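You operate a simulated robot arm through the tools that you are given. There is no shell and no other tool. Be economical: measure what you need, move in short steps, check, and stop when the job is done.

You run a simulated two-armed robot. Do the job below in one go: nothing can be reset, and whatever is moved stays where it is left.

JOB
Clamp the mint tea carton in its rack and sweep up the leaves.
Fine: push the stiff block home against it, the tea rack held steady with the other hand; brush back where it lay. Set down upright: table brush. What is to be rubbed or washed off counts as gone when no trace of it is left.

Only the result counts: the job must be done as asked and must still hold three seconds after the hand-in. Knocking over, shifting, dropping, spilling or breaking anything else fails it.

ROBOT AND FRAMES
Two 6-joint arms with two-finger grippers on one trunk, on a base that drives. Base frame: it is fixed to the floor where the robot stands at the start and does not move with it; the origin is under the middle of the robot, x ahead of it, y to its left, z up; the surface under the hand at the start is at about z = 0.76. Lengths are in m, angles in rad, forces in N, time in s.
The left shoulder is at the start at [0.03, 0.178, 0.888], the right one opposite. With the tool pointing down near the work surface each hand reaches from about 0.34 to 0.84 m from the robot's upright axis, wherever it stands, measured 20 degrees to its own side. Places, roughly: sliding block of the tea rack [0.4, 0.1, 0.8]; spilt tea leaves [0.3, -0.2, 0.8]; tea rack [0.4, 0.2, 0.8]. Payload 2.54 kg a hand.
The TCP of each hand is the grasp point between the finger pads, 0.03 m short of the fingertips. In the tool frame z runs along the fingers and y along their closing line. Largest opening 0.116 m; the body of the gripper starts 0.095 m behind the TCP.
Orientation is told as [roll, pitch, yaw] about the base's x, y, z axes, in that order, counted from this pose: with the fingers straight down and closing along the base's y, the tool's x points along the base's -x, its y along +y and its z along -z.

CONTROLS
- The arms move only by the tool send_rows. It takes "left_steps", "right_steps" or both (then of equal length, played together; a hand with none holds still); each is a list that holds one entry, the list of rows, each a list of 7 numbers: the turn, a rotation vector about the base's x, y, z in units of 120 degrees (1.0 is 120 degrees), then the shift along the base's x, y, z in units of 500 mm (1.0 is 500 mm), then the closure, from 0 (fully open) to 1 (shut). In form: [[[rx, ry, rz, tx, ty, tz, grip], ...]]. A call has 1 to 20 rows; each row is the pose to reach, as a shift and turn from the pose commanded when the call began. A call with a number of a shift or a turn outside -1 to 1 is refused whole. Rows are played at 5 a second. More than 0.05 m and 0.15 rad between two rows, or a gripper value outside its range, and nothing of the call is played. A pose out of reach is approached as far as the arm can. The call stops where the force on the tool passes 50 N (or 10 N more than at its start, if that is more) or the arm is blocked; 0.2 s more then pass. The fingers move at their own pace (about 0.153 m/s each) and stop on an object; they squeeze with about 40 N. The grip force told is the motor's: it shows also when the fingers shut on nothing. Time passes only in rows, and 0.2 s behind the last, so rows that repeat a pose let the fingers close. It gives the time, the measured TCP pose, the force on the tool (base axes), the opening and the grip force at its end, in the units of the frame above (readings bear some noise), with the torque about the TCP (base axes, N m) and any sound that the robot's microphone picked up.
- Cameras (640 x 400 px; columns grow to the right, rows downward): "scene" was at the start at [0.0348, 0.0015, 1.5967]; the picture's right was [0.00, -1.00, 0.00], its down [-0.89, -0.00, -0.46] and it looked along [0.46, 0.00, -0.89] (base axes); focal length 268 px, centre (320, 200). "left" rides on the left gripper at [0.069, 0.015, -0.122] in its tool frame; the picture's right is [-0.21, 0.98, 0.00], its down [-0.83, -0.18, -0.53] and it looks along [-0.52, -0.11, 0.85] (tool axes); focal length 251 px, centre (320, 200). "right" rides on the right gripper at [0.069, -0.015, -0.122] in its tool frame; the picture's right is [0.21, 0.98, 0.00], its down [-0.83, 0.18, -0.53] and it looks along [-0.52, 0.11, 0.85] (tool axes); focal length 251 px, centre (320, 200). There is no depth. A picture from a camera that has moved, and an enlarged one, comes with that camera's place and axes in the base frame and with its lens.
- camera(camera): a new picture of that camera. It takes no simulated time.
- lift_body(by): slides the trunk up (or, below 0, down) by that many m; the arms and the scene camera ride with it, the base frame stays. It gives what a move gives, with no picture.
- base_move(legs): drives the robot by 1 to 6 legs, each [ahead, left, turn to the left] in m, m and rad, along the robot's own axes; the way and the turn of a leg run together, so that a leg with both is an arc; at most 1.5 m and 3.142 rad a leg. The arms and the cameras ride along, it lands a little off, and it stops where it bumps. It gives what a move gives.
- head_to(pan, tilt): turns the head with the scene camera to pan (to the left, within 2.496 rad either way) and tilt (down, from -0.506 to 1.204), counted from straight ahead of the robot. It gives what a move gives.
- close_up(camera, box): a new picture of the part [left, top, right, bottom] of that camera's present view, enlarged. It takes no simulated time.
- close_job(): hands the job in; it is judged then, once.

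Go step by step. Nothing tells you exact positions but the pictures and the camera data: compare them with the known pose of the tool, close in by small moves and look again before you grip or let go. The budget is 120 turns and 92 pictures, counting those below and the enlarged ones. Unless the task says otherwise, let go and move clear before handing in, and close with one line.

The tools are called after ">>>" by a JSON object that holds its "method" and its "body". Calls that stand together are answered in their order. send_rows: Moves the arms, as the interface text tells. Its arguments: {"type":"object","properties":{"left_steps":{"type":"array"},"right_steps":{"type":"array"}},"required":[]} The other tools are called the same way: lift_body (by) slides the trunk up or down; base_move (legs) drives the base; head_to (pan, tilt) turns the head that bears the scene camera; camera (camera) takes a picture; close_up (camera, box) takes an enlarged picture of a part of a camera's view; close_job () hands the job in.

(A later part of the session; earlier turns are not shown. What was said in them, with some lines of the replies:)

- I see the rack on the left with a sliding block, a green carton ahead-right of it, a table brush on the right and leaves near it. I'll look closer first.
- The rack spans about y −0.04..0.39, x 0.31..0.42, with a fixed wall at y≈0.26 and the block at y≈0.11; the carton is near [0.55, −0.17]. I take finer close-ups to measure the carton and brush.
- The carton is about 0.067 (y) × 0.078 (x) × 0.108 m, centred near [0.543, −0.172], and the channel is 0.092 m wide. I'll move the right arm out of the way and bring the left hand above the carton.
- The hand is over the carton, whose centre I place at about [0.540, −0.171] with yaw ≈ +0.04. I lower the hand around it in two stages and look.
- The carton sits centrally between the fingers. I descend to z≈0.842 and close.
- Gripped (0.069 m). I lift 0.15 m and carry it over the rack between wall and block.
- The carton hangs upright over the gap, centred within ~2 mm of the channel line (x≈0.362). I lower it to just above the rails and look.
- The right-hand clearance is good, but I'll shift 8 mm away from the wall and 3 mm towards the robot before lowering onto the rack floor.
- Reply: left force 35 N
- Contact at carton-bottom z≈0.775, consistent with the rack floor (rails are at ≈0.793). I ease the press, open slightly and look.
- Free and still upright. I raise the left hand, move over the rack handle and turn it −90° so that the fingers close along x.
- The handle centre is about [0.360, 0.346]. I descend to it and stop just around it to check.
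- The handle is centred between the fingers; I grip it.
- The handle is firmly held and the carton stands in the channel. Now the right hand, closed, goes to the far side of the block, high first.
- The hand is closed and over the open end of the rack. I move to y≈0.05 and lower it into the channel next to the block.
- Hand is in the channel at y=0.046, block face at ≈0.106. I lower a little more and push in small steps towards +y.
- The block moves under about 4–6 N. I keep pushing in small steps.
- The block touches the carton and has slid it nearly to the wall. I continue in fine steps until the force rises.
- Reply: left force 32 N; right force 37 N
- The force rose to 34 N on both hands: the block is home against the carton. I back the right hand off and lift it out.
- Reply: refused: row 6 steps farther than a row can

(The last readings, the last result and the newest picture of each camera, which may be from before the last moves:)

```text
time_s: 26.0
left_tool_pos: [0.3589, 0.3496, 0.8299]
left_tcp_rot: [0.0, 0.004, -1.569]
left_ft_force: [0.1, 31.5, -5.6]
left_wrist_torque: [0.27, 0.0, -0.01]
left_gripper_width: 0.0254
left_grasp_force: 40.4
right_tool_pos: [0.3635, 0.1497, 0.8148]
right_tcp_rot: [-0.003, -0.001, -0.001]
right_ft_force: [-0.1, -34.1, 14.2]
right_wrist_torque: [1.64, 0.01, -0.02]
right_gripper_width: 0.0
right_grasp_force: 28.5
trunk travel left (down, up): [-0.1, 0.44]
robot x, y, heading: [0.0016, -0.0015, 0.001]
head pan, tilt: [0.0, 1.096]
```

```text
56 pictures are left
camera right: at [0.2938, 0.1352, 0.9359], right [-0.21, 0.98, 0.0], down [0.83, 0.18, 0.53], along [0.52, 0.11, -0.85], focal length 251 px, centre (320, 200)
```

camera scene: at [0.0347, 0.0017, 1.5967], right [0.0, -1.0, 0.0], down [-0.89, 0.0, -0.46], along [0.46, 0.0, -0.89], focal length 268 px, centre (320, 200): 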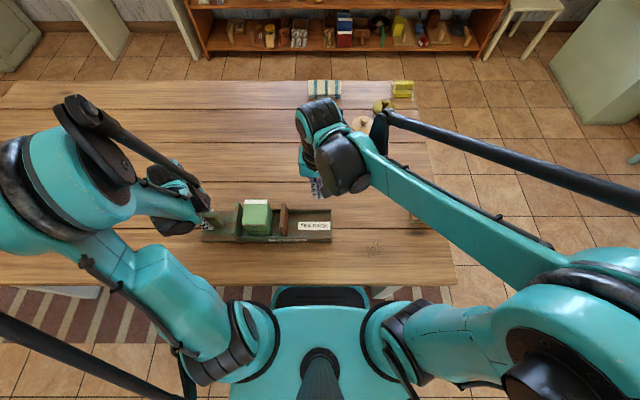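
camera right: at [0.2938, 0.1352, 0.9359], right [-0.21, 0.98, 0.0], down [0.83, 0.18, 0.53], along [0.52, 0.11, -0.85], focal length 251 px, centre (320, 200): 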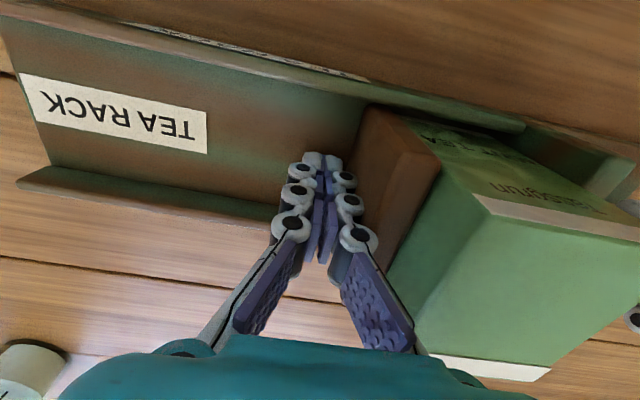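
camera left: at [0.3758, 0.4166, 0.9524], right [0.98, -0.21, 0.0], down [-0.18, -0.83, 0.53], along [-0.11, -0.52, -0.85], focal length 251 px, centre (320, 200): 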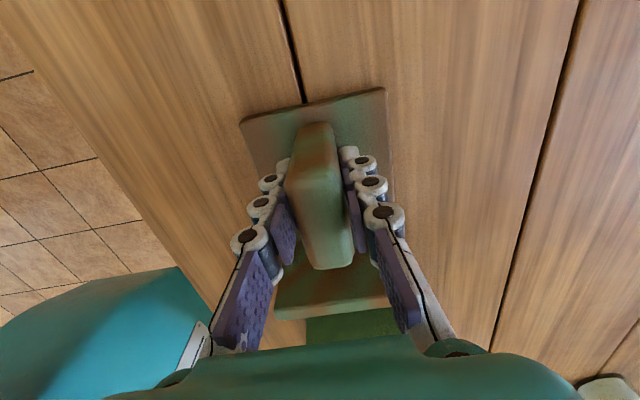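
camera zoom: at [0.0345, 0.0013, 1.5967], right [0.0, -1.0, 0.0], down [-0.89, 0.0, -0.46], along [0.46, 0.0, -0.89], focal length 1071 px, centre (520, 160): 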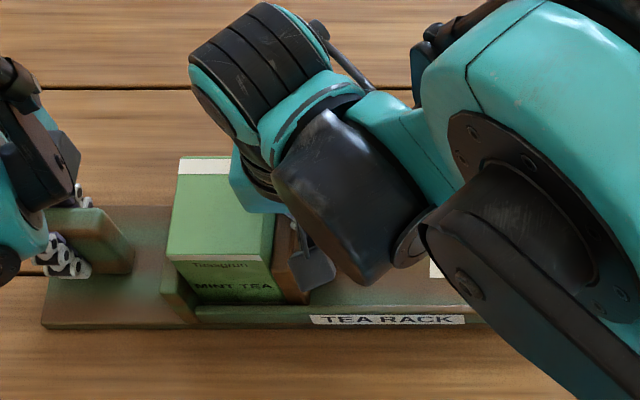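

The call was refused for a large step; I resend with smaller steps.

>>> {"method": "send_rows", "body": {"right_steps": [[[0, 0, 0, 0, -0.03, 0, 1], [0, 0, 0, 0, -0.1, 0, 1], [0, 0, 0, 0, -0.14, 0.06, 1], [0, 0, 0, 0, -0.16, 0.14, 1], [0, 0, 0, 0, -0.2, 0.22, 1], [0, 0, 0, 0, -0.25, 0.29, 1], [0, 0, 0, 0, -0.31, 0.35, 1], [0, 0, 0, 0, -0.39, 0.38, 1], [0, 0, 0, 0, -0.48, 0.38, 1], [0, 0, 0, 0, -0.57, 0.38, 1], [0, 0, 0, 0, -0.66, 0.38, 0.6], [0, 0, 0, 0.01, -0.75, 0.38, 0.4], [0, 0, 0, 0.03, -0.84, 0.38, 0.4], [0, 0, 0, 0.05, -0.92, 0.38, 0.4], [0, 0, 0, 0.05, -0.97, 0.38, 0.4], [0, 0, 0, 0.05, -0.97, 0.38, 0.4]]]}}

>>> {"method": "close_up", "body": {"camera": "scene", "box": [190, 160, 350, 260]}}

>>> {"method": "camera", "body": {"camera": "right"}}

```text
time_s: 29.4
left_tool_pos: [0.3585, 0.3478, 0.8309]
left_tcp_rot: [0.0, 0.0, -1.571]
left_ft_force: [0.2, 0.5, 1.1]
left_wrist_torque: [0.2, 0.02, -0.03]
left_gripper_width: 0.0253
left_grasp_force: 39.7
right_tool_pos: [0.3864, -0.332, 1.0041]
right_tcp_rot: [-0.001, 0.0, 0.0]
right_ft_force: [0.8, 0.2, -1.2]
right_wrist_torque: [0.05, 0.04, -0.01]
right_gripper_width: 0.0698
right_grasp_force: 0.0
trunk travel left (down, up): [-0.1, 0.44]
robot x, y, heading: [-0.0014, 0.0023, 0.002]
head pan, tilt: [0.0, 1.096]
```

```text
4.00 times, centred on (270, 210) of scene
camera zoom: at [0.0347, 0.0016, 1.5967], right [0.0, -1.0, 0.0], down [-0.89, 0.0, -0.46], along [0.46, 0.0, -0.89], focal length 1071 px, centre (520, 160)
```

zoom: 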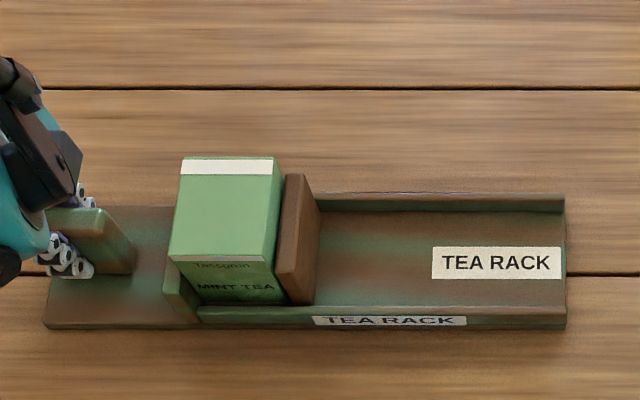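

```text
54 pictures are left
camera right: at [0.3157, -0.3479, 1.1261], right [-0.21, 0.98, 0.0], down [0.83, 0.18, 0.53], along [0.52, 0.11, -0.85], focal length 251 px, centre (320, 200)
```

right: 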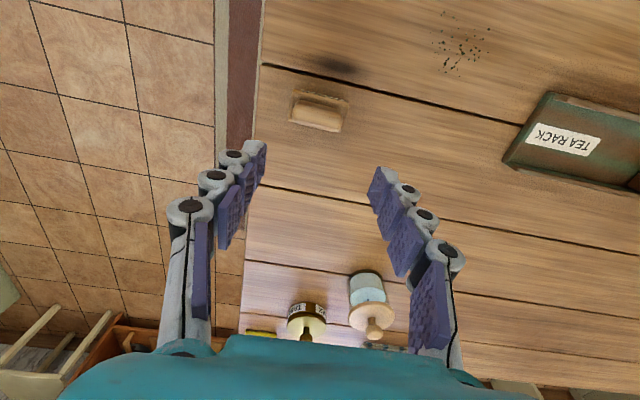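

The carton is clamped between wall and block. I release the rack handle with the left hand, raise it, and look closely at the brush.

>>> {"method": "send_rows", "body": {"left_steps": [[[0, 0, 0, 0, 0, 0, 0.5], [0, 0, 0, 0, 0, 0, 0.25], [0, 0, 0, 0, 0, 0, 0.25], [0, 0, 0, 0, 0, 0.08, 0.25], [0, 0, 0, 0, 0, 0.16, 0.25], [0, 0, 0, 0, 0, 0.24, 0.25], [0, 0, 0, 0, 0, 0.32, 0.25], [0, 0, 0, 0, 0.08, 0.36, 0.25], [0, 0, 0, 0, 0.12, 0.36, 0.25]]]}}

>>> {"method": "close_up", "body": {"camera": "right", "box": [250, 60, 400, 150]}}

>>> {"method": "camera", "body": {"camera": "scene"}}

```text
time_s: 31.4
left_tool_pos: [0.3604, 0.4099, 1.0096]
left_tcp_rot: [0.0, -0.001, -1.571]
left_ft_force: [-0.6, 0.3, -0.1]
left_wrist_torque: [0.03, -0.02, 0.02]
left_gripper_width: 0.087
left_grasp_force: 0.1
right_tool_pos: [0.3858, -0.3312, 1.0036]
right_tcp_rot: [0.0, 0.001, 0.001]
right_ft_force: [-0.7, -0.4, -1.1]
right_wrist_torque: [0.0, 0.01, 0.0]
right_gripper_width: 0.0697
right_grasp_force: 0.0
trunk travel left (down, up): [-0.1, 0.44]
robot x, y, heading: [-0.0014, 0.0008, -0.004]
head pan, tilt: [0.0, 1.096]
```

```text
4.27 times, centred on (325, 105) of right
camera zoom: at [0.3159, -0.3475, 1.1261], right [-0.21, 0.98, 0.0], down [0.83, 0.18, 0.53], along [0.52, 0.11, -0.85], focal length 1073 px, centre (299, 605)
```

zoom: 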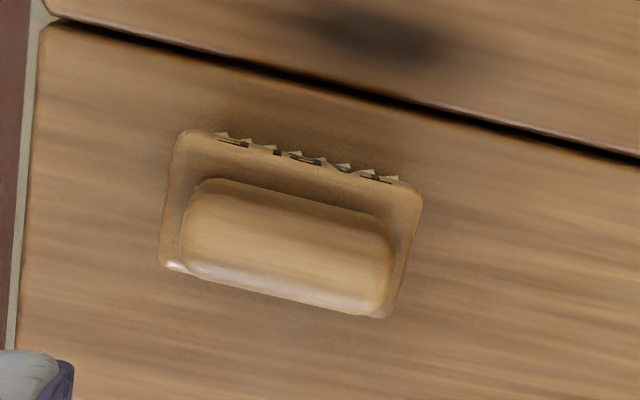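

```text
52 pictures are left
camera scene: at [0.035, 0.0016, 1.5967], right [0.0, -1.0, 0.0], down [-0.89, 0.0, -0.46], along [0.46, 0.0, -0.89], focal length 268 px, centre (320, 200)
```

scene: 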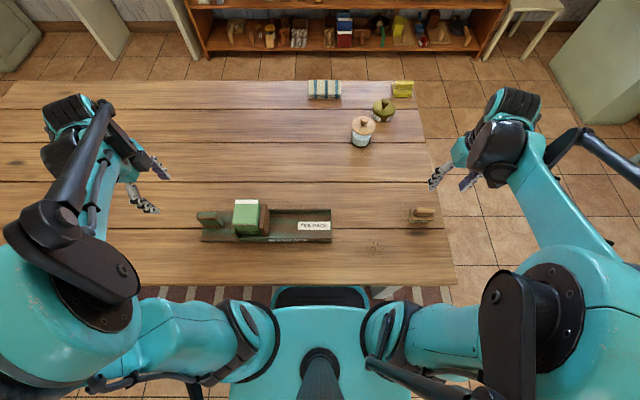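

The rack is still in place and the carton clamped. The leaves (x 0.27–0.32) are close to the inner reach limit, so I drive 0.12 m back before taking the brush.

>>> {"method": "base_move", "body": {"legs": [[-0.12, 0, 0]]}}

>>> {"method": "camera", "body": {"camera": "scene"}}

```text
time_s: 32.6
left_tool_pos: [0.243, 0.4069, 1.0096]
left_tcp_rot: [0.001, -0.001, -1.573]
left_ft_force: [0.2, -0.5, -0.3]
left_wrist_torque: [-0.04, -0.03, -0.01]
left_gripper_width: 0.087
left_grasp_force: 0.1
right_tool_pos: [0.2652, -0.3323, 1.0053]
right_tcp_rot: [0.0, -0.002, -0.004]
right_ft_force: [-0.5, -0.1, 1.1]
right_wrist_torque: [0.03, -0.07, -0.05]
right_gripper_width: 0.0696
right_grasp_force: 0.1
trunk travel left (down, up): [-0.1, 0.44]
robot x, y, heading: [-0.118, -0.001, -0.001]
head pan, tilt: [0.0, 1.096]
```

```text
51 pictures are left
camera scene: at [-0.0847, 0.0016, 1.5968], right [0.0, -1.0, 0.0], down [-0.89, 0.0, -0.46], along [0.46, 0.0, -0.89], focal length 268 px, centre (320, 200)
```

scene: 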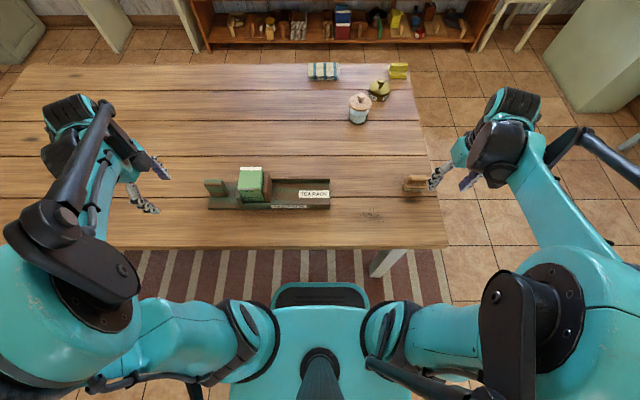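

Driving went well. I bring the right hand over the brush with a +90° turn so it closes across the handle's 26 mm thickness.

>>> {"method": "send_rows", "body": {"right_steps": [[[0, 0, 0.065, 0.021, 0, 0, 0.4], [0, 0, 0.13, 0.042, 0, 0, 0.4], [0, 0, 0.195, 0.063, 0, 0, 0.4], [0, 0, 0.26, 0.084, 0, 0, 0.4], [0, 0, 0.325, 0.105, 0, 0, 0.4], [0, 0, 0.39, 0.126, 0, 0, 0.4], [0, 0, 0.455, 0.147, 0, 0, 0.4], [0, 0, 0.52, 0.168, 0, 0, 0.4], [0, 0, 0.585, 0.189, 0, 0, 0.4], [0, 0, 0.65, 0.21, 0, -0.04, 0.4], [0, 0, 0.715, 0.231, 0, -0.08, 0.4], [0, 0, 0.75, 0.254, -0.001, -0.12, 0.4], [0, 0, 0.75, 0.254, -0.001, -0.12, 0.4]]]}}

>>> {"method": "camera", "body": {"camera": "right"}}

>>> {"method": "close_up", "body": {"camera": "scene", "box": [350, 160, 450, 230]}}

```text
time_s: 35.4
left_tool_pos: [0.2439, 0.4073, 1.0096]
left_tcp_rot: [-0.002, 0.0, -1.574]
left_ft_force: [0.6, -0.2, -0.8]
left_wrist_torque: [0.04, -0.02, 0.02]
left_gripper_width: 0.087
left_grasp_force: 0.0
right_tool_pos: [0.3932, -0.3314, 0.9457]
right_tcp_rot: [-0.002, 0.0, 1.569]
right_ft_force: [-0.6, -0.2, -0.2]
right_wrist_torque: [0.01, 0.01, -0.01]
right_gripper_width: 0.0696
right_grasp_force: 0.0
trunk travel left (down, up): [-0.1, 0.44]
robot x, y, heading: [-0.1186, 0.0005, -0.004]
head pan, tilt: [0.0, 1.096]
```

```text
50 pictures are left
camera right: at [0.4064, -0.4002, 1.0671], right [-0.98, -0.21, 0.0], down [-0.18, 0.83, 0.53], along [-0.11, 0.52, -0.85], focal length 251 px, centre (320, 200)
```

right: 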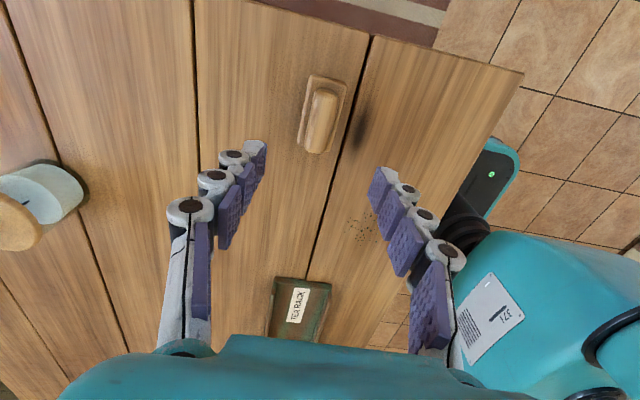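

```text
5.71 times, centred on (400, 195) of scene
camera zoom: at [-0.083, 0.0018, 1.5968], right [0.0, -1.0, 0.0], down [-0.89, 0.0, -0.46], along [0.46, 0.0, -0.89], focal length 1530 px, centre (-137, 229)
```

zoom: 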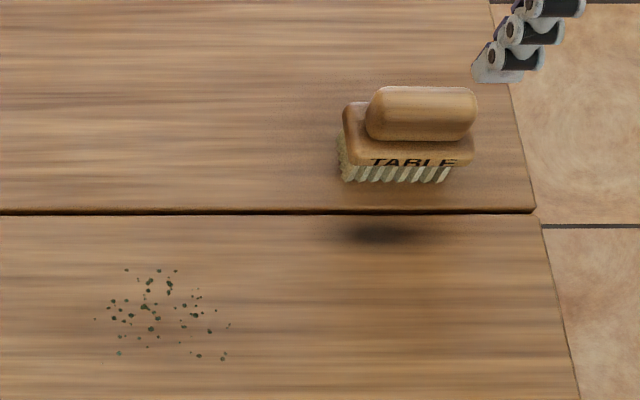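

Brush handle centre is about [0.390, −0.335], its long axis along y. I lower to TCP z≈0.86 and check again before gripping.

>>> {"method": "send_rows", "body": {"right_steps": [[[0, 0, 0, -0.005, -0.006, -0.08, 0.4], [0, 0, 0, -0.005, -0.006, -0.14, 0.4], [0, 0, 0, -0.005, -0.006, -0.17, 0.4], [0, 0, 0, -0.005, -0.006, -0.17, 0.4]]]}}

>>> {"method": "camera", "body": {"camera": "right"}}

>>> {"method": "close_up", "body": {"camera": "scene", "box": [370, 150, 450, 206]}}

```text
time_s: 36.4
left_tool_pos: [0.2454, 0.4078, 1.0091]
left_tcp_rot: [-0.001, 0.0, -1.574]
left_ft_force: [0.5, -0.2, -0.1]
left_wrist_torque: [0.0, -0.02, -0.01]
left_gripper_width: 0.087
left_grasp_force: 0.0
right_tool_pos: [0.3902, -0.335, 0.8595]
right_tcp_rot: [-0.001, -0.001, 1.568]
right_ft_force: [0.3, -0.9, 0.4]
right_wrist_torque: [0.02, 0.03, 0.02]
right_gripper_width: 0.0692
right_grasp_force: 0.1
trunk travel left (down, up): [-0.1, 0.44]
robot x, y, heading: [-0.1137, -0.0002, -0.006]
head pan, tilt: [0.0, 1.096]
```

```text
48 pictures are left
camera right: at [0.4038, -0.4041, 0.981], right [-0.98, -0.21, 0.0], down [-0.18, 0.83, 0.53], along [-0.11, 0.52, -0.85], focal length 251 px, centre (320, 200)
```

right: 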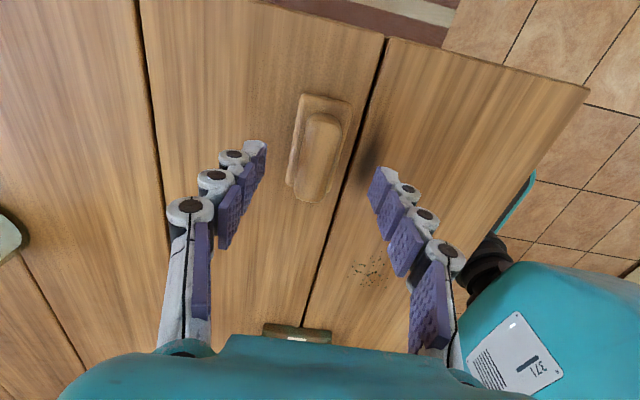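

```text
7.14 times, centred on (410, 178) of scene
camera zoom: at [-0.0826, 0.0017, 1.5968], right [0.0, -1.0, 0.0], down [-0.89, 0.0, -0.46], along [0.46, 0.0, -0.89], focal length 1912 px, centre (-323, 357)
```

zoom: 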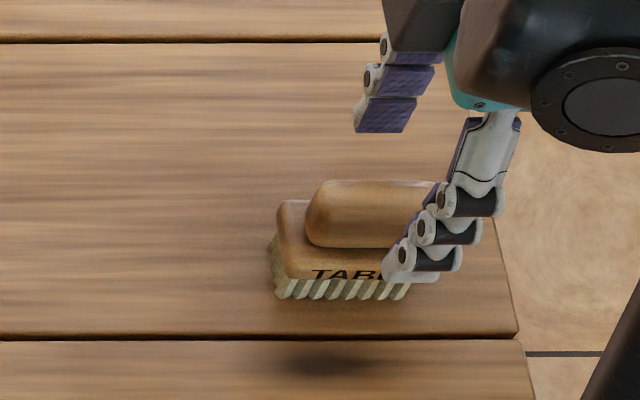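

The handle sits between the fingers; top is about z 0.81–0.82. I lower further with small steps.

>>> {"method": "send_rows", "body": {"right_steps": [[[0, 0, 0, -0.002, -0.002, -0.03, 0.4], [0, 0, 0, -0.002, -0.002, -0.05, 0.4], [0, 0, 0, -0.002, -0.002, -0.062, 0.4], [0, 0, 0, -0.002, -0.002, -0.062, 0.4]]]}}

>>> {"method": "close_up", "body": {"camera": "scene", "box": [370, 150, 450, 206]}}

>>> {"method": "camera", "body": {"camera": "right"}}

```text
time_s: 37.4
left_tool_pos: [0.2445, 0.406, 1.0093]
left_tcp_rot: [0.0, 0.0, -1.574]
left_ft_force: [0.4, 0.1, 0.7]
left_wrist_torque: [0.02, -0.03, 0.01]
left_gripper_width: 0.0871
left_grasp_force: 0.0
right_tool_pos: [0.3903, -0.3383, 0.8282]
right_tcp_rot: [0.001, 0.0, 1.567]
right_ft_force: [0.3, -0.5, 0.3]
right_wrist_torque: [-0.04, -0.04, 0.02]
right_gripper_width: 0.0697
right_grasp_force: 0.0
trunk travel left (down, up): [-0.1, 0.44]
robot x, y, heading: [-0.1158, 0.0025, -0.003]
head pan, tilt: [0.0, 1.096]
```

```text
7.14 times, centred on (410, 178) of scene
camera zoom: at [-0.0825, 0.0017, 1.5967], right [0.0, -1.0, 0.0], down [-0.89, 0.0, -0.46], along [0.46, 0.0, -0.89], focal length 1912 px, centre (-323, 357)
```

zoom: 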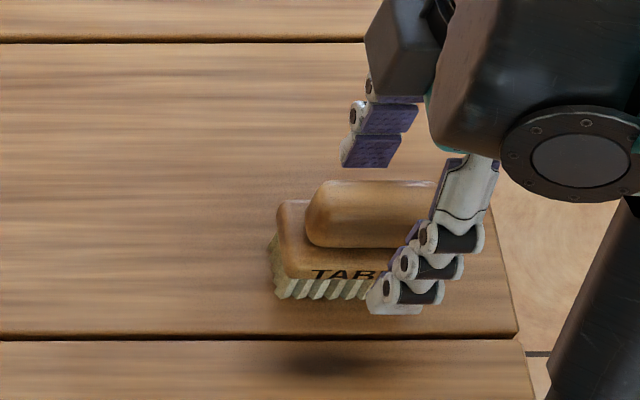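

```text
45 pictures are left
camera right: at [0.4044, -0.4076, 0.9496], right [-0.98, -0.21, 0.0], down [-0.18, 0.83, 0.53], along [-0.11, 0.52, -0.85], focal length 251 px, centre (320, 200)
```

right: 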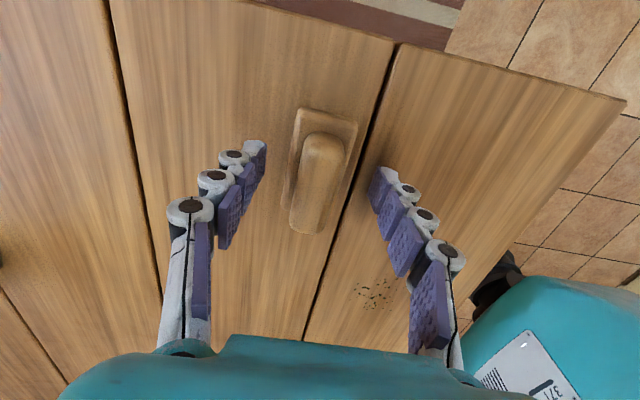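

The handle is centred between the pads. I close; the width will tell if I have the handle (~26 mm) or the board (~40 mm).

>>> {"method": "send_rows", "body": {"right_steps": [[[0, 0, 0, 0, 0.004, 0, 0.5], [0, 0, 0, 0, 0.004, 0, 0.65], [0, 0, 0, 0, 0.004, 0, 0.9], [0, 0, 0, 0, 0.004, 0, 0.9]]]}}

>>> {"method": "close_up", "body": {"camera": "scene", "box": [370, 150, 450, 206]}}

>>> {"method": "camera", "body": {"camera": "right"}}

```text
time_s: 38.4
left_tool_pos: [0.2451, 0.4071, 1.009]
left_tcp_rot: [0.001, 0.001, -1.575]
left_ft_force: [0.8, 0.0, -0.3]
left_wrist_torque: [0.0, -0.03, -0.01]
left_gripper_width: 0.0869
left_grasp_force: 0.1
right_tool_pos: [0.3914, -0.3362, 0.8294]
right_tcp_rot: [0.001, 0.001, 1.567]
right_ft_force: [0.9, -0.1, -1.2]
right_wrist_torque: [0.03, 0.02, 0.0]
right_gripper_width: 0.0231
right_grasp_force: 40.4
trunk travel left (down, up): [-0.1, 0.44]
robot x, y, heading: [-0.119, -0.0017, -0.009]
head pan, tilt: [0.0, 1.096]
```

```text
7.14 times, centred on (410, 178) of scene
camera zoom: at [-0.0824, 0.0016, 1.5967], right [0.0, -1.0, 0.0], down [-0.89, 0.0, -0.46], along [0.46, 0.0, -0.89], focal length 1912 px, centre (-323, 357)
```

zoom: 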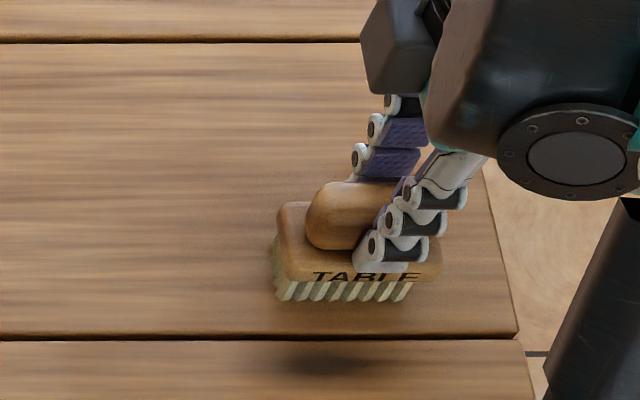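

```text
43 pictures are left
camera right: at [0.4051, -0.4057, 0.9501], right [-0.98, -0.21, 0.0], down [-0.18, 0.83, 0.53], along [-0.11, 0.52, -0.85], focal length 251 px, centre (320, 200)
```

right: 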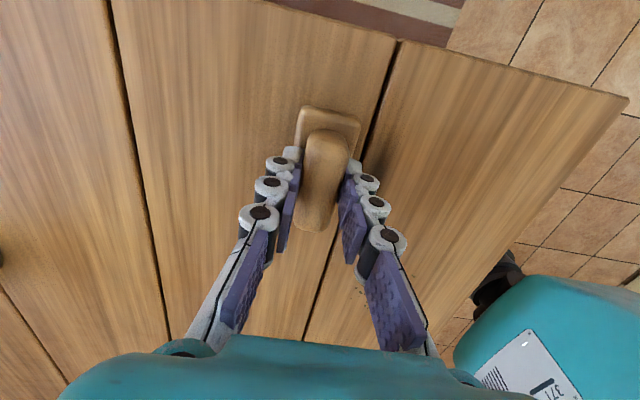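

Handle gripped (23 mm). I lift the brush 5 cm, carry it over to the far side of the leaves, and lower it near the table.

>>> {"method": "send_rows", "body": {"right_steps": [[[0, 0, 0, 0, 0, 0.05, 0.9], [0, 0, 0, 0, 0, 0.1, 0.9], [0, 0, 0, -0.02, 0.07, 0.1, 0.9], [0, 0, 0, -0.04, 0.15, 0.1, 0.9], [0, 0, 0, -0.06, 0.23, 0.1, 0.9], [0, 0, 0, -0.09, 0.3, 0.1, 0.9], [0, 0, 0, -0.1, 0.35, 0.1, 0.9], [0, 0, 0, -0.1, 0.35, 0.03, 0.9], [0, 0, 0, -0.1, 0.35, 0.01, 0.9], [0, 0, 0, -0.1, 0.35, 0.01, 0.9]]]}}

>>> {"method": "camera", "body": {"camera": "right"}}

>>> {"method": "close_up", "body": {"camera": "scene", "box": [340, 170, 450, 240]}}

```text
time_s: 40.6
left_tool_pos: [0.2446, 0.4065, 1.0086]
left_tcp_rot: [0.001, 0.002, -1.576]
left_ft_force: [0.3, 1.1, 0.1]
left_wrist_torque: [0.0, -0.03, 0.03]
left_gripper_width: 0.0868
left_grasp_force: 0.2
right_tool_pos: [0.3396, -0.1628, 0.8306]
right_tcp_rot: [-0.001, 0.0, 1.567]
right_ft_force: [-0.3, 0.6, -1.0]
right_wrist_torque: [-0.01, -0.03, -0.04]
right_gripper_width: 0.0228
right_grasp_force: 40.2
trunk travel left (down, up): [-0.1, 0.44]
robot x, y, heading: [-0.118, 0.0013, -0.003]
head pan, tilt: [0.0, 1.096]
```

```text
42 pictures are left
camera right: at [0.3539, -0.2318, 0.9537], right [-0.98, -0.21, 0.0], down [-0.18, 0.83, 0.53], along [-0.11, 0.52, -0.85], focal length 251 px, centre (320, 200)
```

right: 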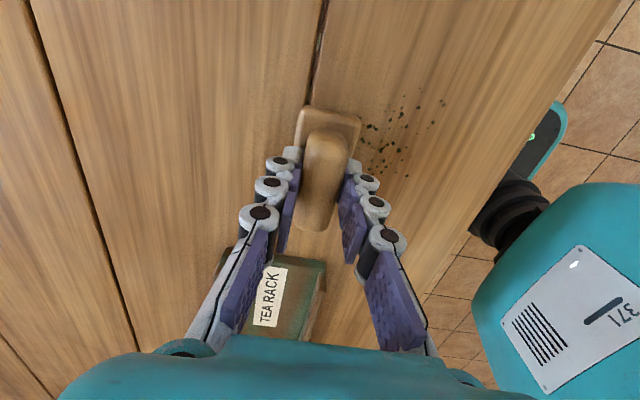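

```text
5.71 times, centred on (395, 205) of scene
camera zoom: at [-0.0823, 0.0016, 1.5967], right [0.0, -1.0, 0.0], down [-0.89, 0.0, -0.46], along [0.46, 0.0, -0.89], focal length 1530 px, centre (-109, 171)
```

zoom: 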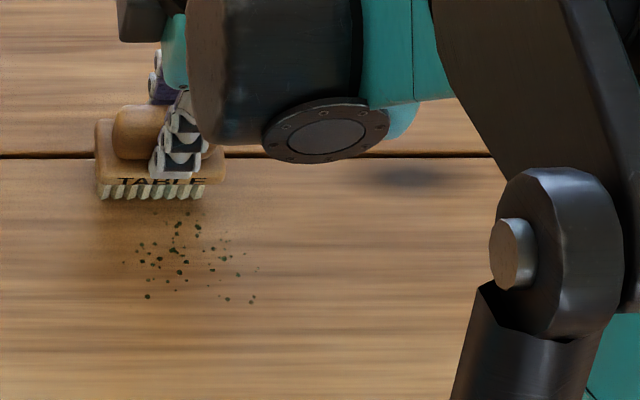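

The leaves lie just in front of the brush on the robot's side. I lower it to contact and make one stroke towards the robot.

>>> {"method": "send_rows", "body": {"right_steps": [[[0, 0, 0, 0, 0, -0.007, 0.9], [0, 0, 0, 0, 0, -0.014, 0.9], [0, 0, 0, -0.03, 0, -0.014, 0.9], [0, 0, 0, -0.06, 0, -0.014, 0.9], [0, 0, 0, -0.09, 0, -0.014, 0.9], [0, 0, 0, -0.12, 0, -0.014, 0.9], [0, 0, 0, -0.15, 0, -0.014, 0.9], [0, 0, 0, -0.18, 0, -0.014, 0.9], [0, 0, 0, -0.18, 0, -0.014, 0.9]]]}}

>>> {"method": "camera", "body": {"camera": "right"}}

>>> {"method": "close_up", "body": {"camera": "scene", "box": [340, 170, 450, 240]}}

```text
time_s: 41.4
left_tool_pos: [0.2428, 0.4068, 1.01]
left_tcp_rot: [0.002, 0.001, -1.574]
left_ft_force: [0.1, -0.1, -0.1]
left_wrist_torque: [-0.01, 0.0, 0.04]
left_gripper_width: 0.0873
left_grasp_force: 0.0
right_tool_pos: [0.3335, -0.161, 0.8275]
right_tcp_rot: [-0.007, 0.001, 1.566]
right_ft_force: [2.6, 0.5, 31.9]
right_wrist_torque: [0.11, 0.24, 0.0]
right_gripper_width: 0.023
right_grasp_force: 39.7
trunk travel left (down, up): [-0.1, 0.44]
robot x, y, heading: [-0.1173, -0.0014, -0.006]
head pan, tilt: [0.0, 1.096]
stopped in row 3 (right hand): the force on the tool passed its limit at 61 N (the readings are from after the stop); the commanded pose is now the measured one
```

```text
40 pictures are left
camera right: at [0.3465, -0.23, 0.949], right [-0.98, -0.21, -0.01], down [-0.18, 0.83, 0.53], along [-0.11, 0.52, -0.85], focal length 251 px, centre (320, 200)
```

right: 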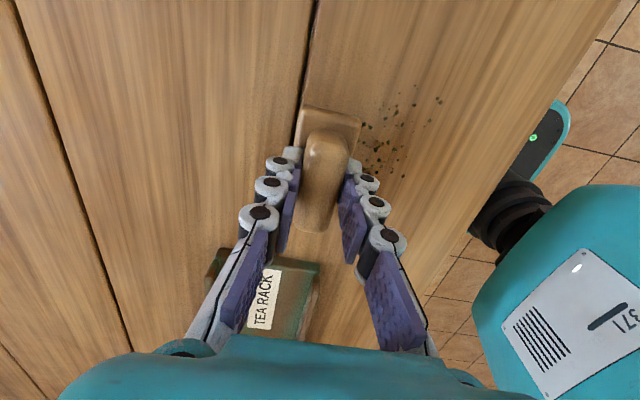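

```text
5.71 times, centred on (395, 205) of scene
camera zoom: at [-0.0846, 0.0023, 1.5969], right [0.0, -1.0, 0.0], down [-0.89, 0.0, -0.46], along [0.46, 0.0, -0.89], focal length 1530 px, centre (-109, 171)
```

zoom: 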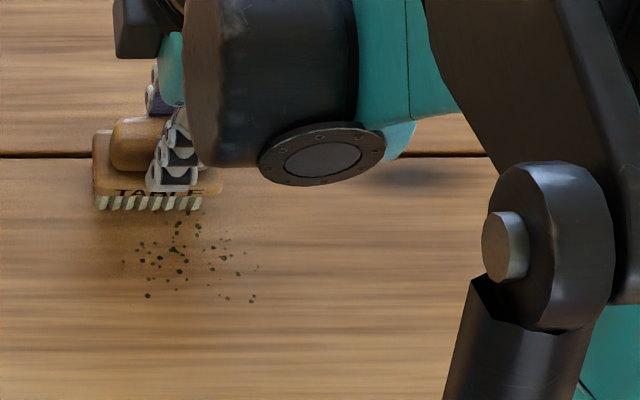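

Too hard pressed (about 3 mm low). I ease up 2 mm and stroke again.

>>> {"method": "send_rows", "body": {"right_steps": [[[0, 0, 0, 0, 0, 0.003, 0.9], [0, 0, 0, 0, 0, 0.003, 0.9]]]}}

```text
time_s: 42.0
left_tool_pos: [0.2447, 0.4087, 1.0092]
left_tcp_rot: [0.002, -0.001, -1.574]
left_ft_force: [0.2, -0.2, -1.4]
left_wrist_torque: [0.0, 0.03, 0.0]
left_gripper_width: 0.0872
left_grasp_force: 0.1
right_tool_pos: [0.3339, -0.1601, 0.8284]
right_tcp_rot: [-0.004, -0.001, 1.567]
right_ft_force: [-0.5, 0.0, 0.1]
right_wrist_torque: [-0.02, 0.02, -0.02]
right_gripper_width: 0.023
right_grasp_force: 39.4
trunk travel left (down, up): [-0.1, 0.44]
robot x, y, heading: [-0.1204, -0.0008, -0.008]
head pan, tilt: [0.0, 1.096]
```

Force is now zero; I stroke with 1 mm of press.

>>> {"method": "send_rows", "body": {"right_steps": [[[0, 0, 0, 0, 0, -0.002, 0.9], [0, 0, 0, -0.03, 0, -0.002, 0.9], [0, 0, 0, -0.06, 0, -0.002, 0.9], [0, 0, 0, -0.09, 0, -0.002, 0.9], [0, 0, 0, -0.12, 0, -0.002, 0.9], [0, 0, 0, -0.15, 0, -0.002, 0.9], [0, 0, 0, -0.17, 0, -0.002, 0.9], [0, 0, 0, -0.17, 0, -0.002, 0.9]]]}}

>>> {"method": "camera", "body": {"camera": "right"}}

>>> {"method": "close_up", "body": {"camera": "scene", "box": [340, 170, 450, 240]}}

```text
time_s: 43.8
left_tool_pos: [0.2447, 0.4072, 1.0091]
left_tcp_rot: [0.0, 0.0, -1.573]
left_ft_force: [0.1, 0.1, -0.1]
left_wrist_torque: [0.01, -0.01, -0.01]
left_gripper_width: 0.0868
left_grasp_force: 0.0
right_tool_pos: [0.2489, -0.1611, 0.8276]
right_tcp_rot: [-0.006, 0.001, 1.564]
right_ft_force: [4.5, -1.4, 14.4]
right_wrist_torque: [-0.06, -0.03, 0.02]
right_gripper_width: 0.023
right_grasp_force: 40.3
trunk travel left (down, up): [-0.1, 0.44]
robot x, y, heading: [-0.119, 0.0011, -0.007]
head pan, tilt: [0.0, 1.096]
```

```text
38 pictures are left
camera right: at [0.2614, -0.2309, 0.949], right [-0.98, -0.21, -0.01], down [-0.18, 0.83, 0.53], along [-0.11, 0.52, -0.85], focal length 251 px, centre (320, 200)
```

right: 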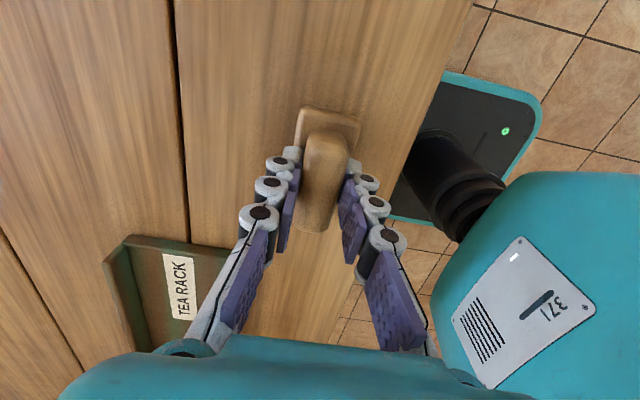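

```text
5.71 times, centred on (395, 205) of scene
camera zoom: at [-0.0827, 0.0018, 1.5967], right [0.0, -1.0, 0.0], down [-0.89, 0.0, -0.46], along [0.46, 0.0, -0.89], focal length 1530 px, centre (-109, 171)
```

zoom: 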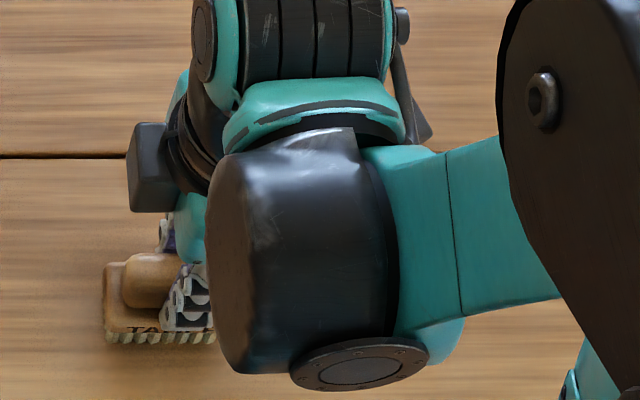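

The lane appears clean. I make a second stroke on a lane further to the right (y≈−0.2), going back outward, then another back.

>>> {"method": "send_rows", "body": {"right_steps": [[[0, 0, 0, 0, -0.03, 0, 0.9], [0, 0, 0, 0, -0.07, 0, 0.9], [0, 0, 0, 0.03, -0.075, 0, 0.9], [0, 0, 0, 0.06, -0.075, 0, 0.9], [0, 0, 0, 0.09, -0.075, 0, 0.9], [0, 0, 0, 0.12, -0.075, 0, 0.9], [0, 0, 0, 0.15, -0.075, 0, 0.9], [0, 0, 0, 0.17, -0.05, 0, 0.9], [0, 0, 0, 0.17, -0.02, 0, 0.9], [0, 0, 0, 0.17, 0, 0, 0.9], [0, 0, 0, 0.13, 0, 0, 0.9], [0, 0, 0, 0.09, 0, 0, 0.9], [0, 0, 0, 0.05, 0, 0, 0.9], [0, 0, 0, 0.01, 0, 0, 0.9], [0, 0, 0, 0.01, 0, 0.05, 0.9], [0, 0, 0, 0.05, -0.08, 0.12, 0.9], [0, 0, 0, 0.12, -0.14, 0.12, 0.9], [0, 0, 0, 0.19, -0.2, 0.12, 0.9], [0, 0, 0, 0.24, -0.26, 0.12, 0.9], [0, 0, 0, 0.24, -0.26, 0.12, 0.9]]]}}

>>> {"method": "camera", "body": {"camera": "right"}}

>>> {"method": "close_up", "body": {"camera": "scene", "box": [340, 170, 450, 240]}}

```text
refused: row 16 steps farther than a row can; nothing moved
```

```text
36 pictures are left
camera right: at [0.2614, -0.2309, 0.949], right [-0.98, -0.21, -0.01], down [-0.18, 0.83, 0.53], along [-0.11, 0.52, -0.85], focal length 251 px, centre (320, 200)
```

right: 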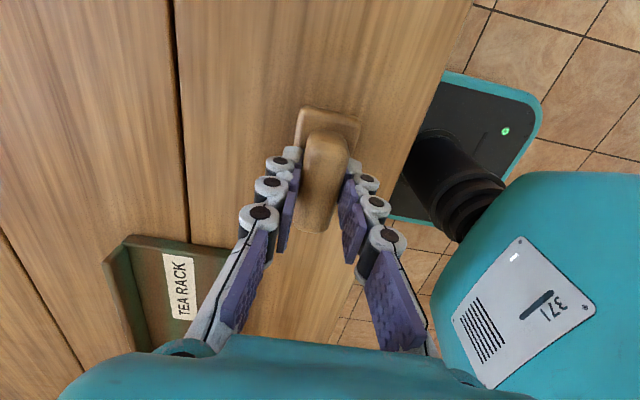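

```text
5.71 times, centred on (395, 205) of scene
camera zoom: at [-0.0827, 0.0018, 1.5967], right [0.0, -1.0, 0.0], down [-0.89, 0.0, -0.46], along [0.46, 0.0, -0.89], focal length 1530 px, centre (-109, 171)
```

zoom: 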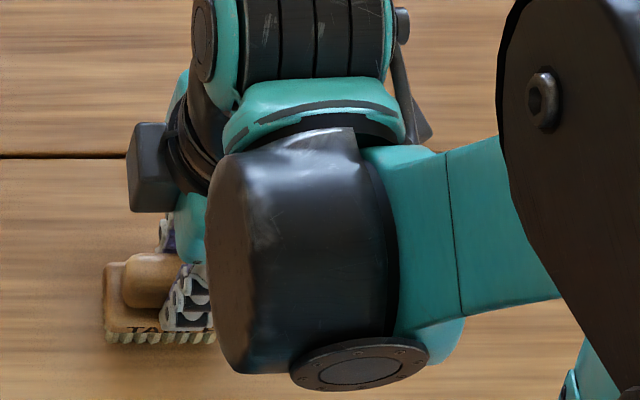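

The last lift rows were too large; I resend with a gentler exit.

>>> {"method": "send_rows", "body": {"right_steps": [[[0, 0, 0, 0, -0.03, 0, 0.9], [0, 0, 0, 0, -0.07, 0, 0.9], [0, 0, 0, 0.03, -0.075, 0, 0.9], [0, 0, 0, 0.06, -0.075, 0, 0.9], [0, 0, 0, 0.09, -0.075, 0, 0.9], [0, 0, 0, 0.12, -0.075, 0, 0.9], [0, 0, 0, 0.15, -0.075, 0, 0.9], [0, 0, 0, 0.17, -0.05, 0, 0.9], [0, 0, 0, 0.17, -0.02, 0, 0.9], [0, 0, 0, 0.17, 0, 0, 0.9], [0, 0, 0, 0.13, 0, 0, 0.9], [0, 0, 0, 0.09, 0, 0, 0.9], [0, 0, 0, 0.05, 0, 0, 0.9], [0, 0, 0, 0.01, 0, 0, 0.9], [0, 0, 0, 0.01, 0, 0.06, 0.9], [0, 0, 0, 0.05, -0.05, 0.11, 0.9], [0, 0, 0, 0.1, -0.11, 0.12, 0.9], [0, 0, 0, 0.15, -0.17, 0.12, 0.9], [0, 0, 0, 0.2, -0.23, 0.12, 0.9], [0, 0, 0, 0.25, -0.29, 0.12, 0.9]]]}}

>>> {"method": "camera", "body": {"camera": "right"}}

>>> {"method": "close_up", "body": {"camera": "scene", "box": [340, 170, 450, 240]}}

```text
time_s: 45.1
left_tool_pos: [0.2428, 0.4088, 1.0106]
left_tcp_rot: [0.002, 0.001, -1.577]
left_ft_force: [-0.3, 0.0, -0.2]
left_wrist_torque: [-0.03, -0.02, -0.03]
left_gripper_width: 0.087
left_grasp_force: 0.1
right_tool_pos: [0.2984, -0.1997, 0.8276]
right_tcp_rot: [-0.005, 0.001, 1.566]
right_ft_force: [-4.1, -0.7, 43.2]
right_wrist_torque: [0.24, 0.23, -0.01]
right_gripper_width: 0.0226
right_grasp_force: 40.0
trunk travel left (down, up): [-0.1, 0.44]
robot x, y, heading: [-0.1178, -0.0009, -0.006]
head pan, tilt: [0.0, 1.096]
stopped in row 6 (right hand): the force on the tool passed its limit at 52 N (the readings are from after the stop); the commanded pose is now the measured one
```

```text
34 pictures are left
camera right: at [0.3117, -0.2679, 0.9488], right [-0.98, -0.21, 0.0], down [-0.18, 0.83, 0.53], along [-0.11, 0.52, -0.85], focal length 251 px, centre (320, 200)
```

right: 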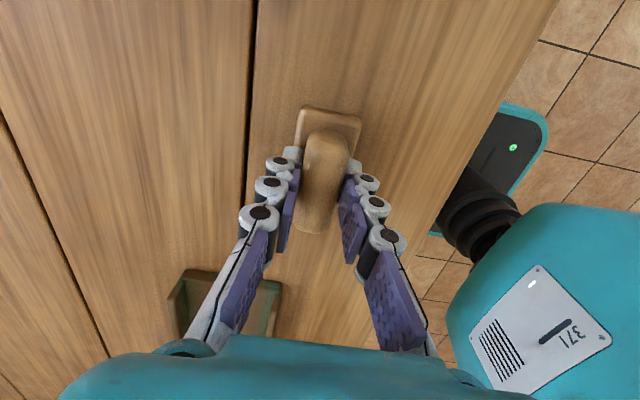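

```text
5.71 times, centred on (395, 205) of scene
camera zoom: at [-0.0861, 0.0031, 1.5971], right [0.0, -1.0, 0.0], down [-0.89, 0.0, -0.46], along [0.46, 0.0, -0.89], focal length 1530 px, centre (-109, 171)
```

zoom: 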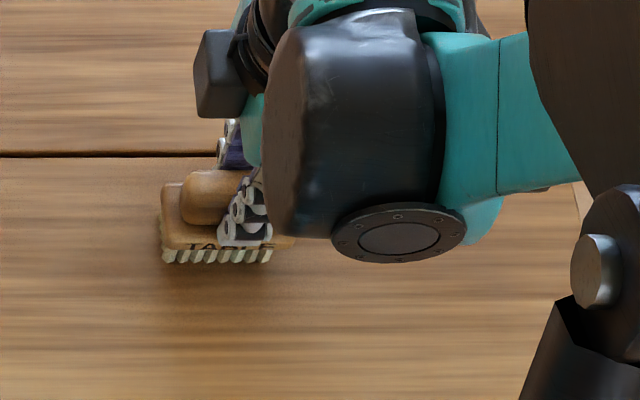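

No leaves visible where I can see. I lift the brush and carry it above its resting place, then inspect the table.

>>> {"method": "send_rows", "body": {"right_steps": [[[0, 0, 0, 0, 0, 0.04, 0.9], [0, 0, 0, 0, 0, 0.1, 0.9], [0, 0, 0, 0.04, -0.06, 0.12, 0.9], [0, 0, 0, 0.08, -0.12, 0.12, 0.9], [0, 0, 0, 0.12, -0.18, 0.12, 0.9], [0, 0, 0, 0.16, -0.24, 0.12, 0.9], [0, 0, 0, 0.184, -0.272, 0.12, 0.9], [0, 0, 0, 0.184, -0.272, 0.12, 0.9]]]}}

>>> {"method": "camera", "body": {"camera": "right"}}

>>> {"method": "close_up", "body": {"camera": "scene", "box": [330, 170, 450, 246]}}

```text
time_s: 46.9
left_tool_pos: [0.246, 0.4076, 1.0088]
left_tcp_rot: [-0.001, 0.001, -1.576]
left_ft_force: [0.3, 0.8, 1.3]
left_wrist_torque: [-0.04, -0.02, 0.01]
left_gripper_width: 0.0868
left_grasp_force: 0.1
right_tool_pos: [0.3942, -0.336, 0.8883]
right_tcp_rot: [-0.004, 0.002, 1.567]
right_ft_force: [0.4, 0.6, -1.5]
right_wrist_torque: [-0.02, 0.01, 0.02]
right_gripper_width: 0.0226
right_grasp_force: 40.0
trunk travel left (down, up): [-0.1, 0.44]
robot x, y, heading: [-0.1172, 0.0006, -0.007]
head pan, tilt: [0.0, 1.096]
```

```text
32 pictures are left
camera right: at [0.4071, -0.4058, 1.0095], right [-0.98, -0.21, 0.0], down [-0.18, 0.83, 0.53], along [-0.11, 0.52, -0.85], focal length 251 px, centre (320, 200)
```

right: 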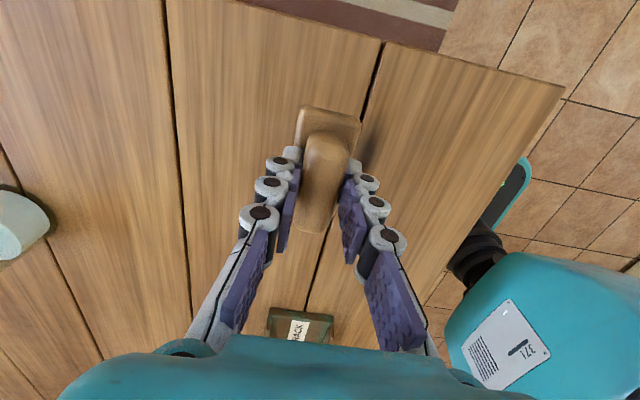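

```text
5.26 times, centred on (390, 208) of scene
camera zoom: at [-0.0827, 0.0016, 1.5967], right [0.0, -1.0, 0.0], down [-0.89, 0.0, -0.46], along [0.46, 0.0, -0.89], focal length 1409 px, centre (-48, 158)
```

zoom: 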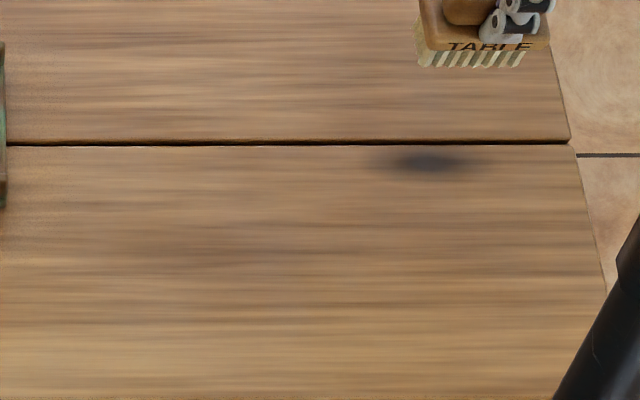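

The table is clean of leaves (the dark blot is a mark in the wood away from them, as elsewhere on the planks). I lower the brush to its original place.

>>> {"method": "send_rows", "body": {"right_steps": [[[0, 0, 0, -0.006, 0.001, -0.05, 0.9], [0, 0, 0, -0.006, 0.001, -0.09, 0.9], [0, 0, 0, -0.006, 0.001, -0.11, 0.9], [0, 0, 0, -0.006, 0.001, -0.117, 0.9], [0, 0, 0, -0.006, 0.001, -0.117, 0.9]]]}}

>>> {"method": "close_up", "body": {"camera": "scene", "box": [370, 150, 450, 206]}}

```text
time_s: 48.1
left_tool_pos: [0.2445, 0.4086, 1.0088]
left_tcp_rot: [0.001, -0.002, -1.576]
left_ft_force: [0.2, -0.5, -0.5]
left_wrist_torque: [-0.01, 0.02, 0.0]
left_gripper_width: 0.0871
left_grasp_force: 0.1
right_tool_pos: [0.3913, -0.3362, 0.8281]
right_tcp_rot: [-0.002, 0.001, 1.565]
right_ft_force: [-0.2, 0.2, -1.2]
right_wrist_torque: [-0.01, -0.02, 0.03]
right_gripper_width: 0.0228
right_grasp_force: 40.0
trunk travel left (down, up): [-0.1, 0.44]
robot x, y, heading: [-0.113, -0.0006, -0.002]
head pan, tilt: [0.0, 1.096]
```

```text
7.14 times, centred on (410, 178) of scene
camera zoom: at [-0.0825, 0.0014, 1.5967], right [0.0, -1.0, 0.0], down [-0.89, 0.0, -0.46], along [0.46, 0.0, -0.89], focal length 1912 px, centre (-323, 357)
```

zoom: 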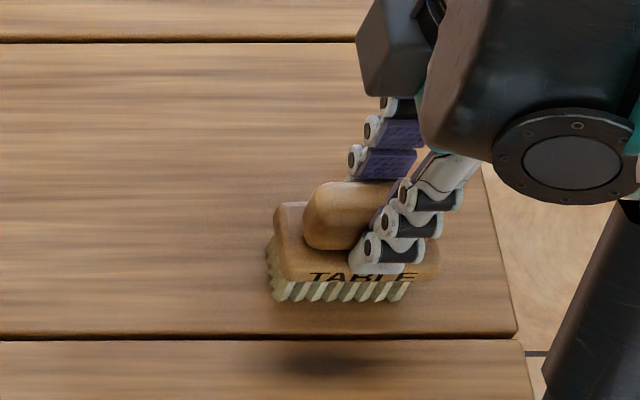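

It is within ~2 mm of where it lay. I lower another millimetre for light contact, then let go.

>>> {"method": "send_rows", "body": {"right_steps": [[[0, 0, 0, 0, -0.003, -0.001, 0.9], [0, 0, 0, 0, -0.003, -0.002, 0.9], [0, 0, 0, 0, -0.003, -0.002, 0.7], [0, 0, 0, 0, -0.003, -0.002, 0.5], [0, 0, 0, 0, -0.003, -0.002, 0.4], [0, 0, 0, 0, -0.003, -0.002, 0.4]]]}}

>>> {"method": "close_up", "body": {"camera": "scene", "box": [370, 150, 450, 206]}}

```text
time_s: 49.5
left_tool_pos: [0.2443, 0.4067, 1.0084]
left_tcp_rot: [0.0, 0.001, -1.577]
left_ft_force: [-0.3, 0.7, -0.4]
left_wrist_torque: [-0.01, 0.01, -0.04]
left_gripper_width: 0.087
left_grasp_force: 0.0
right_tool_pos: [0.3912, -0.3358, 0.8271]
right_tcp_rot: [-0.005, 0.001, 1.566]
right_ft_force: [0.6, 0.3, 0.3]
right_wrist_torque: [0.0, -0.02, -0.03]
right_gripper_width: 0.0694
right_grasp_force: 0.0
trunk travel left (down, up): [-0.1, 0.44]
robot x, y, heading: [-0.1184, 0.0004, -0.006]
head pan, tilt: [0.0, 1.096]
```

```text
7.14 times, centred on (410, 178) of scene
camera zoom: at [-0.0826, 0.0015, 1.5967], right [0.0, -1.0, 0.0], down [-0.89, 0.0, -0.46], along [0.46, 0.0, -0.89], focal length 1912 px, centre (-323, 357)
```

zoom: 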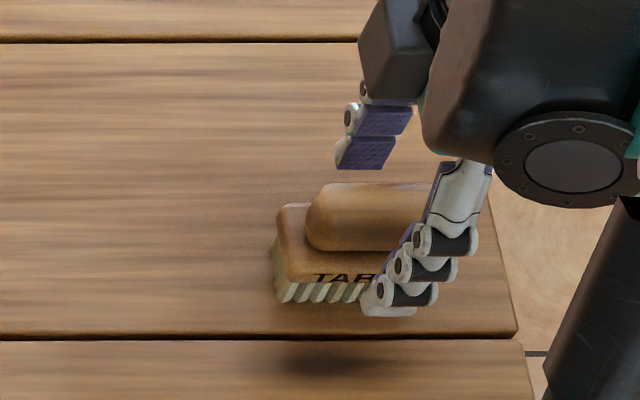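

The brush stands upright in its place. I raise the right hand clear and take a final look.

>>> {"method": "send_rows", "body": {"right_steps": [[[0, 0, 0, 0, 0, 0.05, 0.4], [0, 0, 0, 0, 0, 0.13, 0.4], [0, 0, 0, 0, 0, 0.21, 0.4], [0, 0, 0, 0, 0, 0.29, 0.4], [0, 0, 0, 0, -0.08, 0.33, 0.4], [0, 0, 0, 0, -0.16, 0.33, 0.4], [0, 0, 0, 0, -0.16, 0.33, 0.4]]]}}

>>> {"method": "close_up", "body": {"camera": "scene", "box": [330, 150, 450, 226]}}

>>> {"method": "close_up", "body": {"camera": "scene", "box": [190, 140, 350, 240]}}

```text
time_s: 51.1
left_tool_pos: [0.2456, 0.4076, 1.0088]
left_tcp_rot: [0.0, 0.001, -1.576]
left_ft_force: [0.5, 0.2, 0.3]
left_wrist_torque: [0.03, -0.04, 0.01]
left_gripper_width: 0.0871
left_grasp_force: 0.1
right_tool_pos: [0.3888, -0.4158, 0.9885]
right_tcp_rot: [-0.003, 0.001, 1.565]
right_ft_force: [0.2, -0.3, 0.1]
right_wrist_torque: [0.01, 0.02, 0.0]
right_gripper_width: 0.0699
right_grasp_force: 0.1
trunk travel left (down, up): [-0.1, 0.44]
robot x, y, heading: [-0.1187, -0.0005, -0.002]
head pan, tilt: [0.0, 1.096]
```

```text
5.26 times, centred on (390, 188) of scene
camera zoom: at [-0.0827, 0.0021, 1.5967], right [0.0, -1.0, 0.0], down [-0.89, 0.0, -0.46], along [0.46, 0.0, -0.89], focal length 1409 px, centre (-48, 263)
```

zoom: 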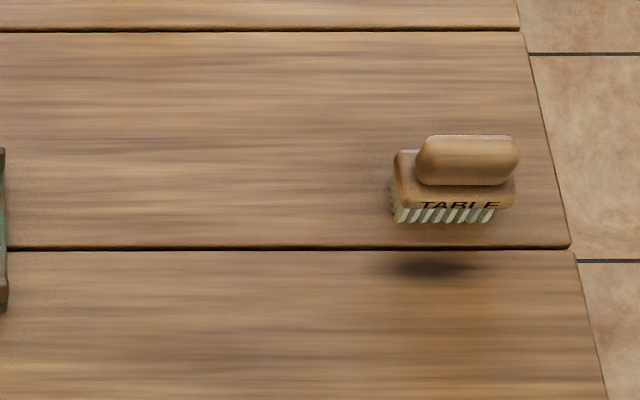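

```text
4.00 times, centred on (270, 190) of scene
camera zoom: at [-0.0827, 0.0021, 1.5967], right [0.0, -1.0, 0.0], down [-0.89, 0.0, -0.46], along [0.46, 0.0, -0.89], focal length 1071 px, centre (520, 240)
```

zoom: 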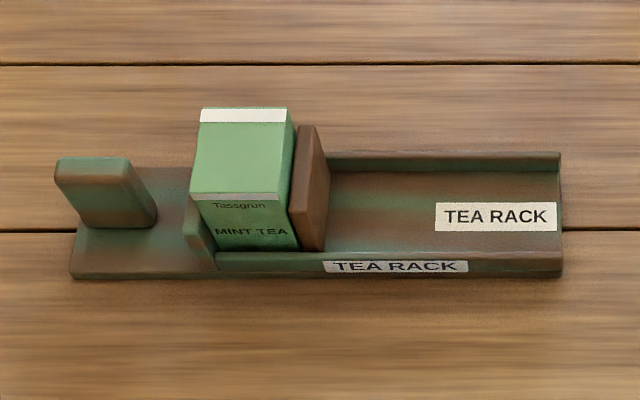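

Everything looks right: the carton is upright and clamped between wall and block, the leaves are gone, and the brush stands where it lay. Handing in.

>>> {"method": "close_job", "body": {}}

```text
The job is handed in.
```

I clamped the mint tea carton upright in its rack with the block pushed home, swept up the leaves so none show, and set the brush back upright within about 2 mm of where it lay.
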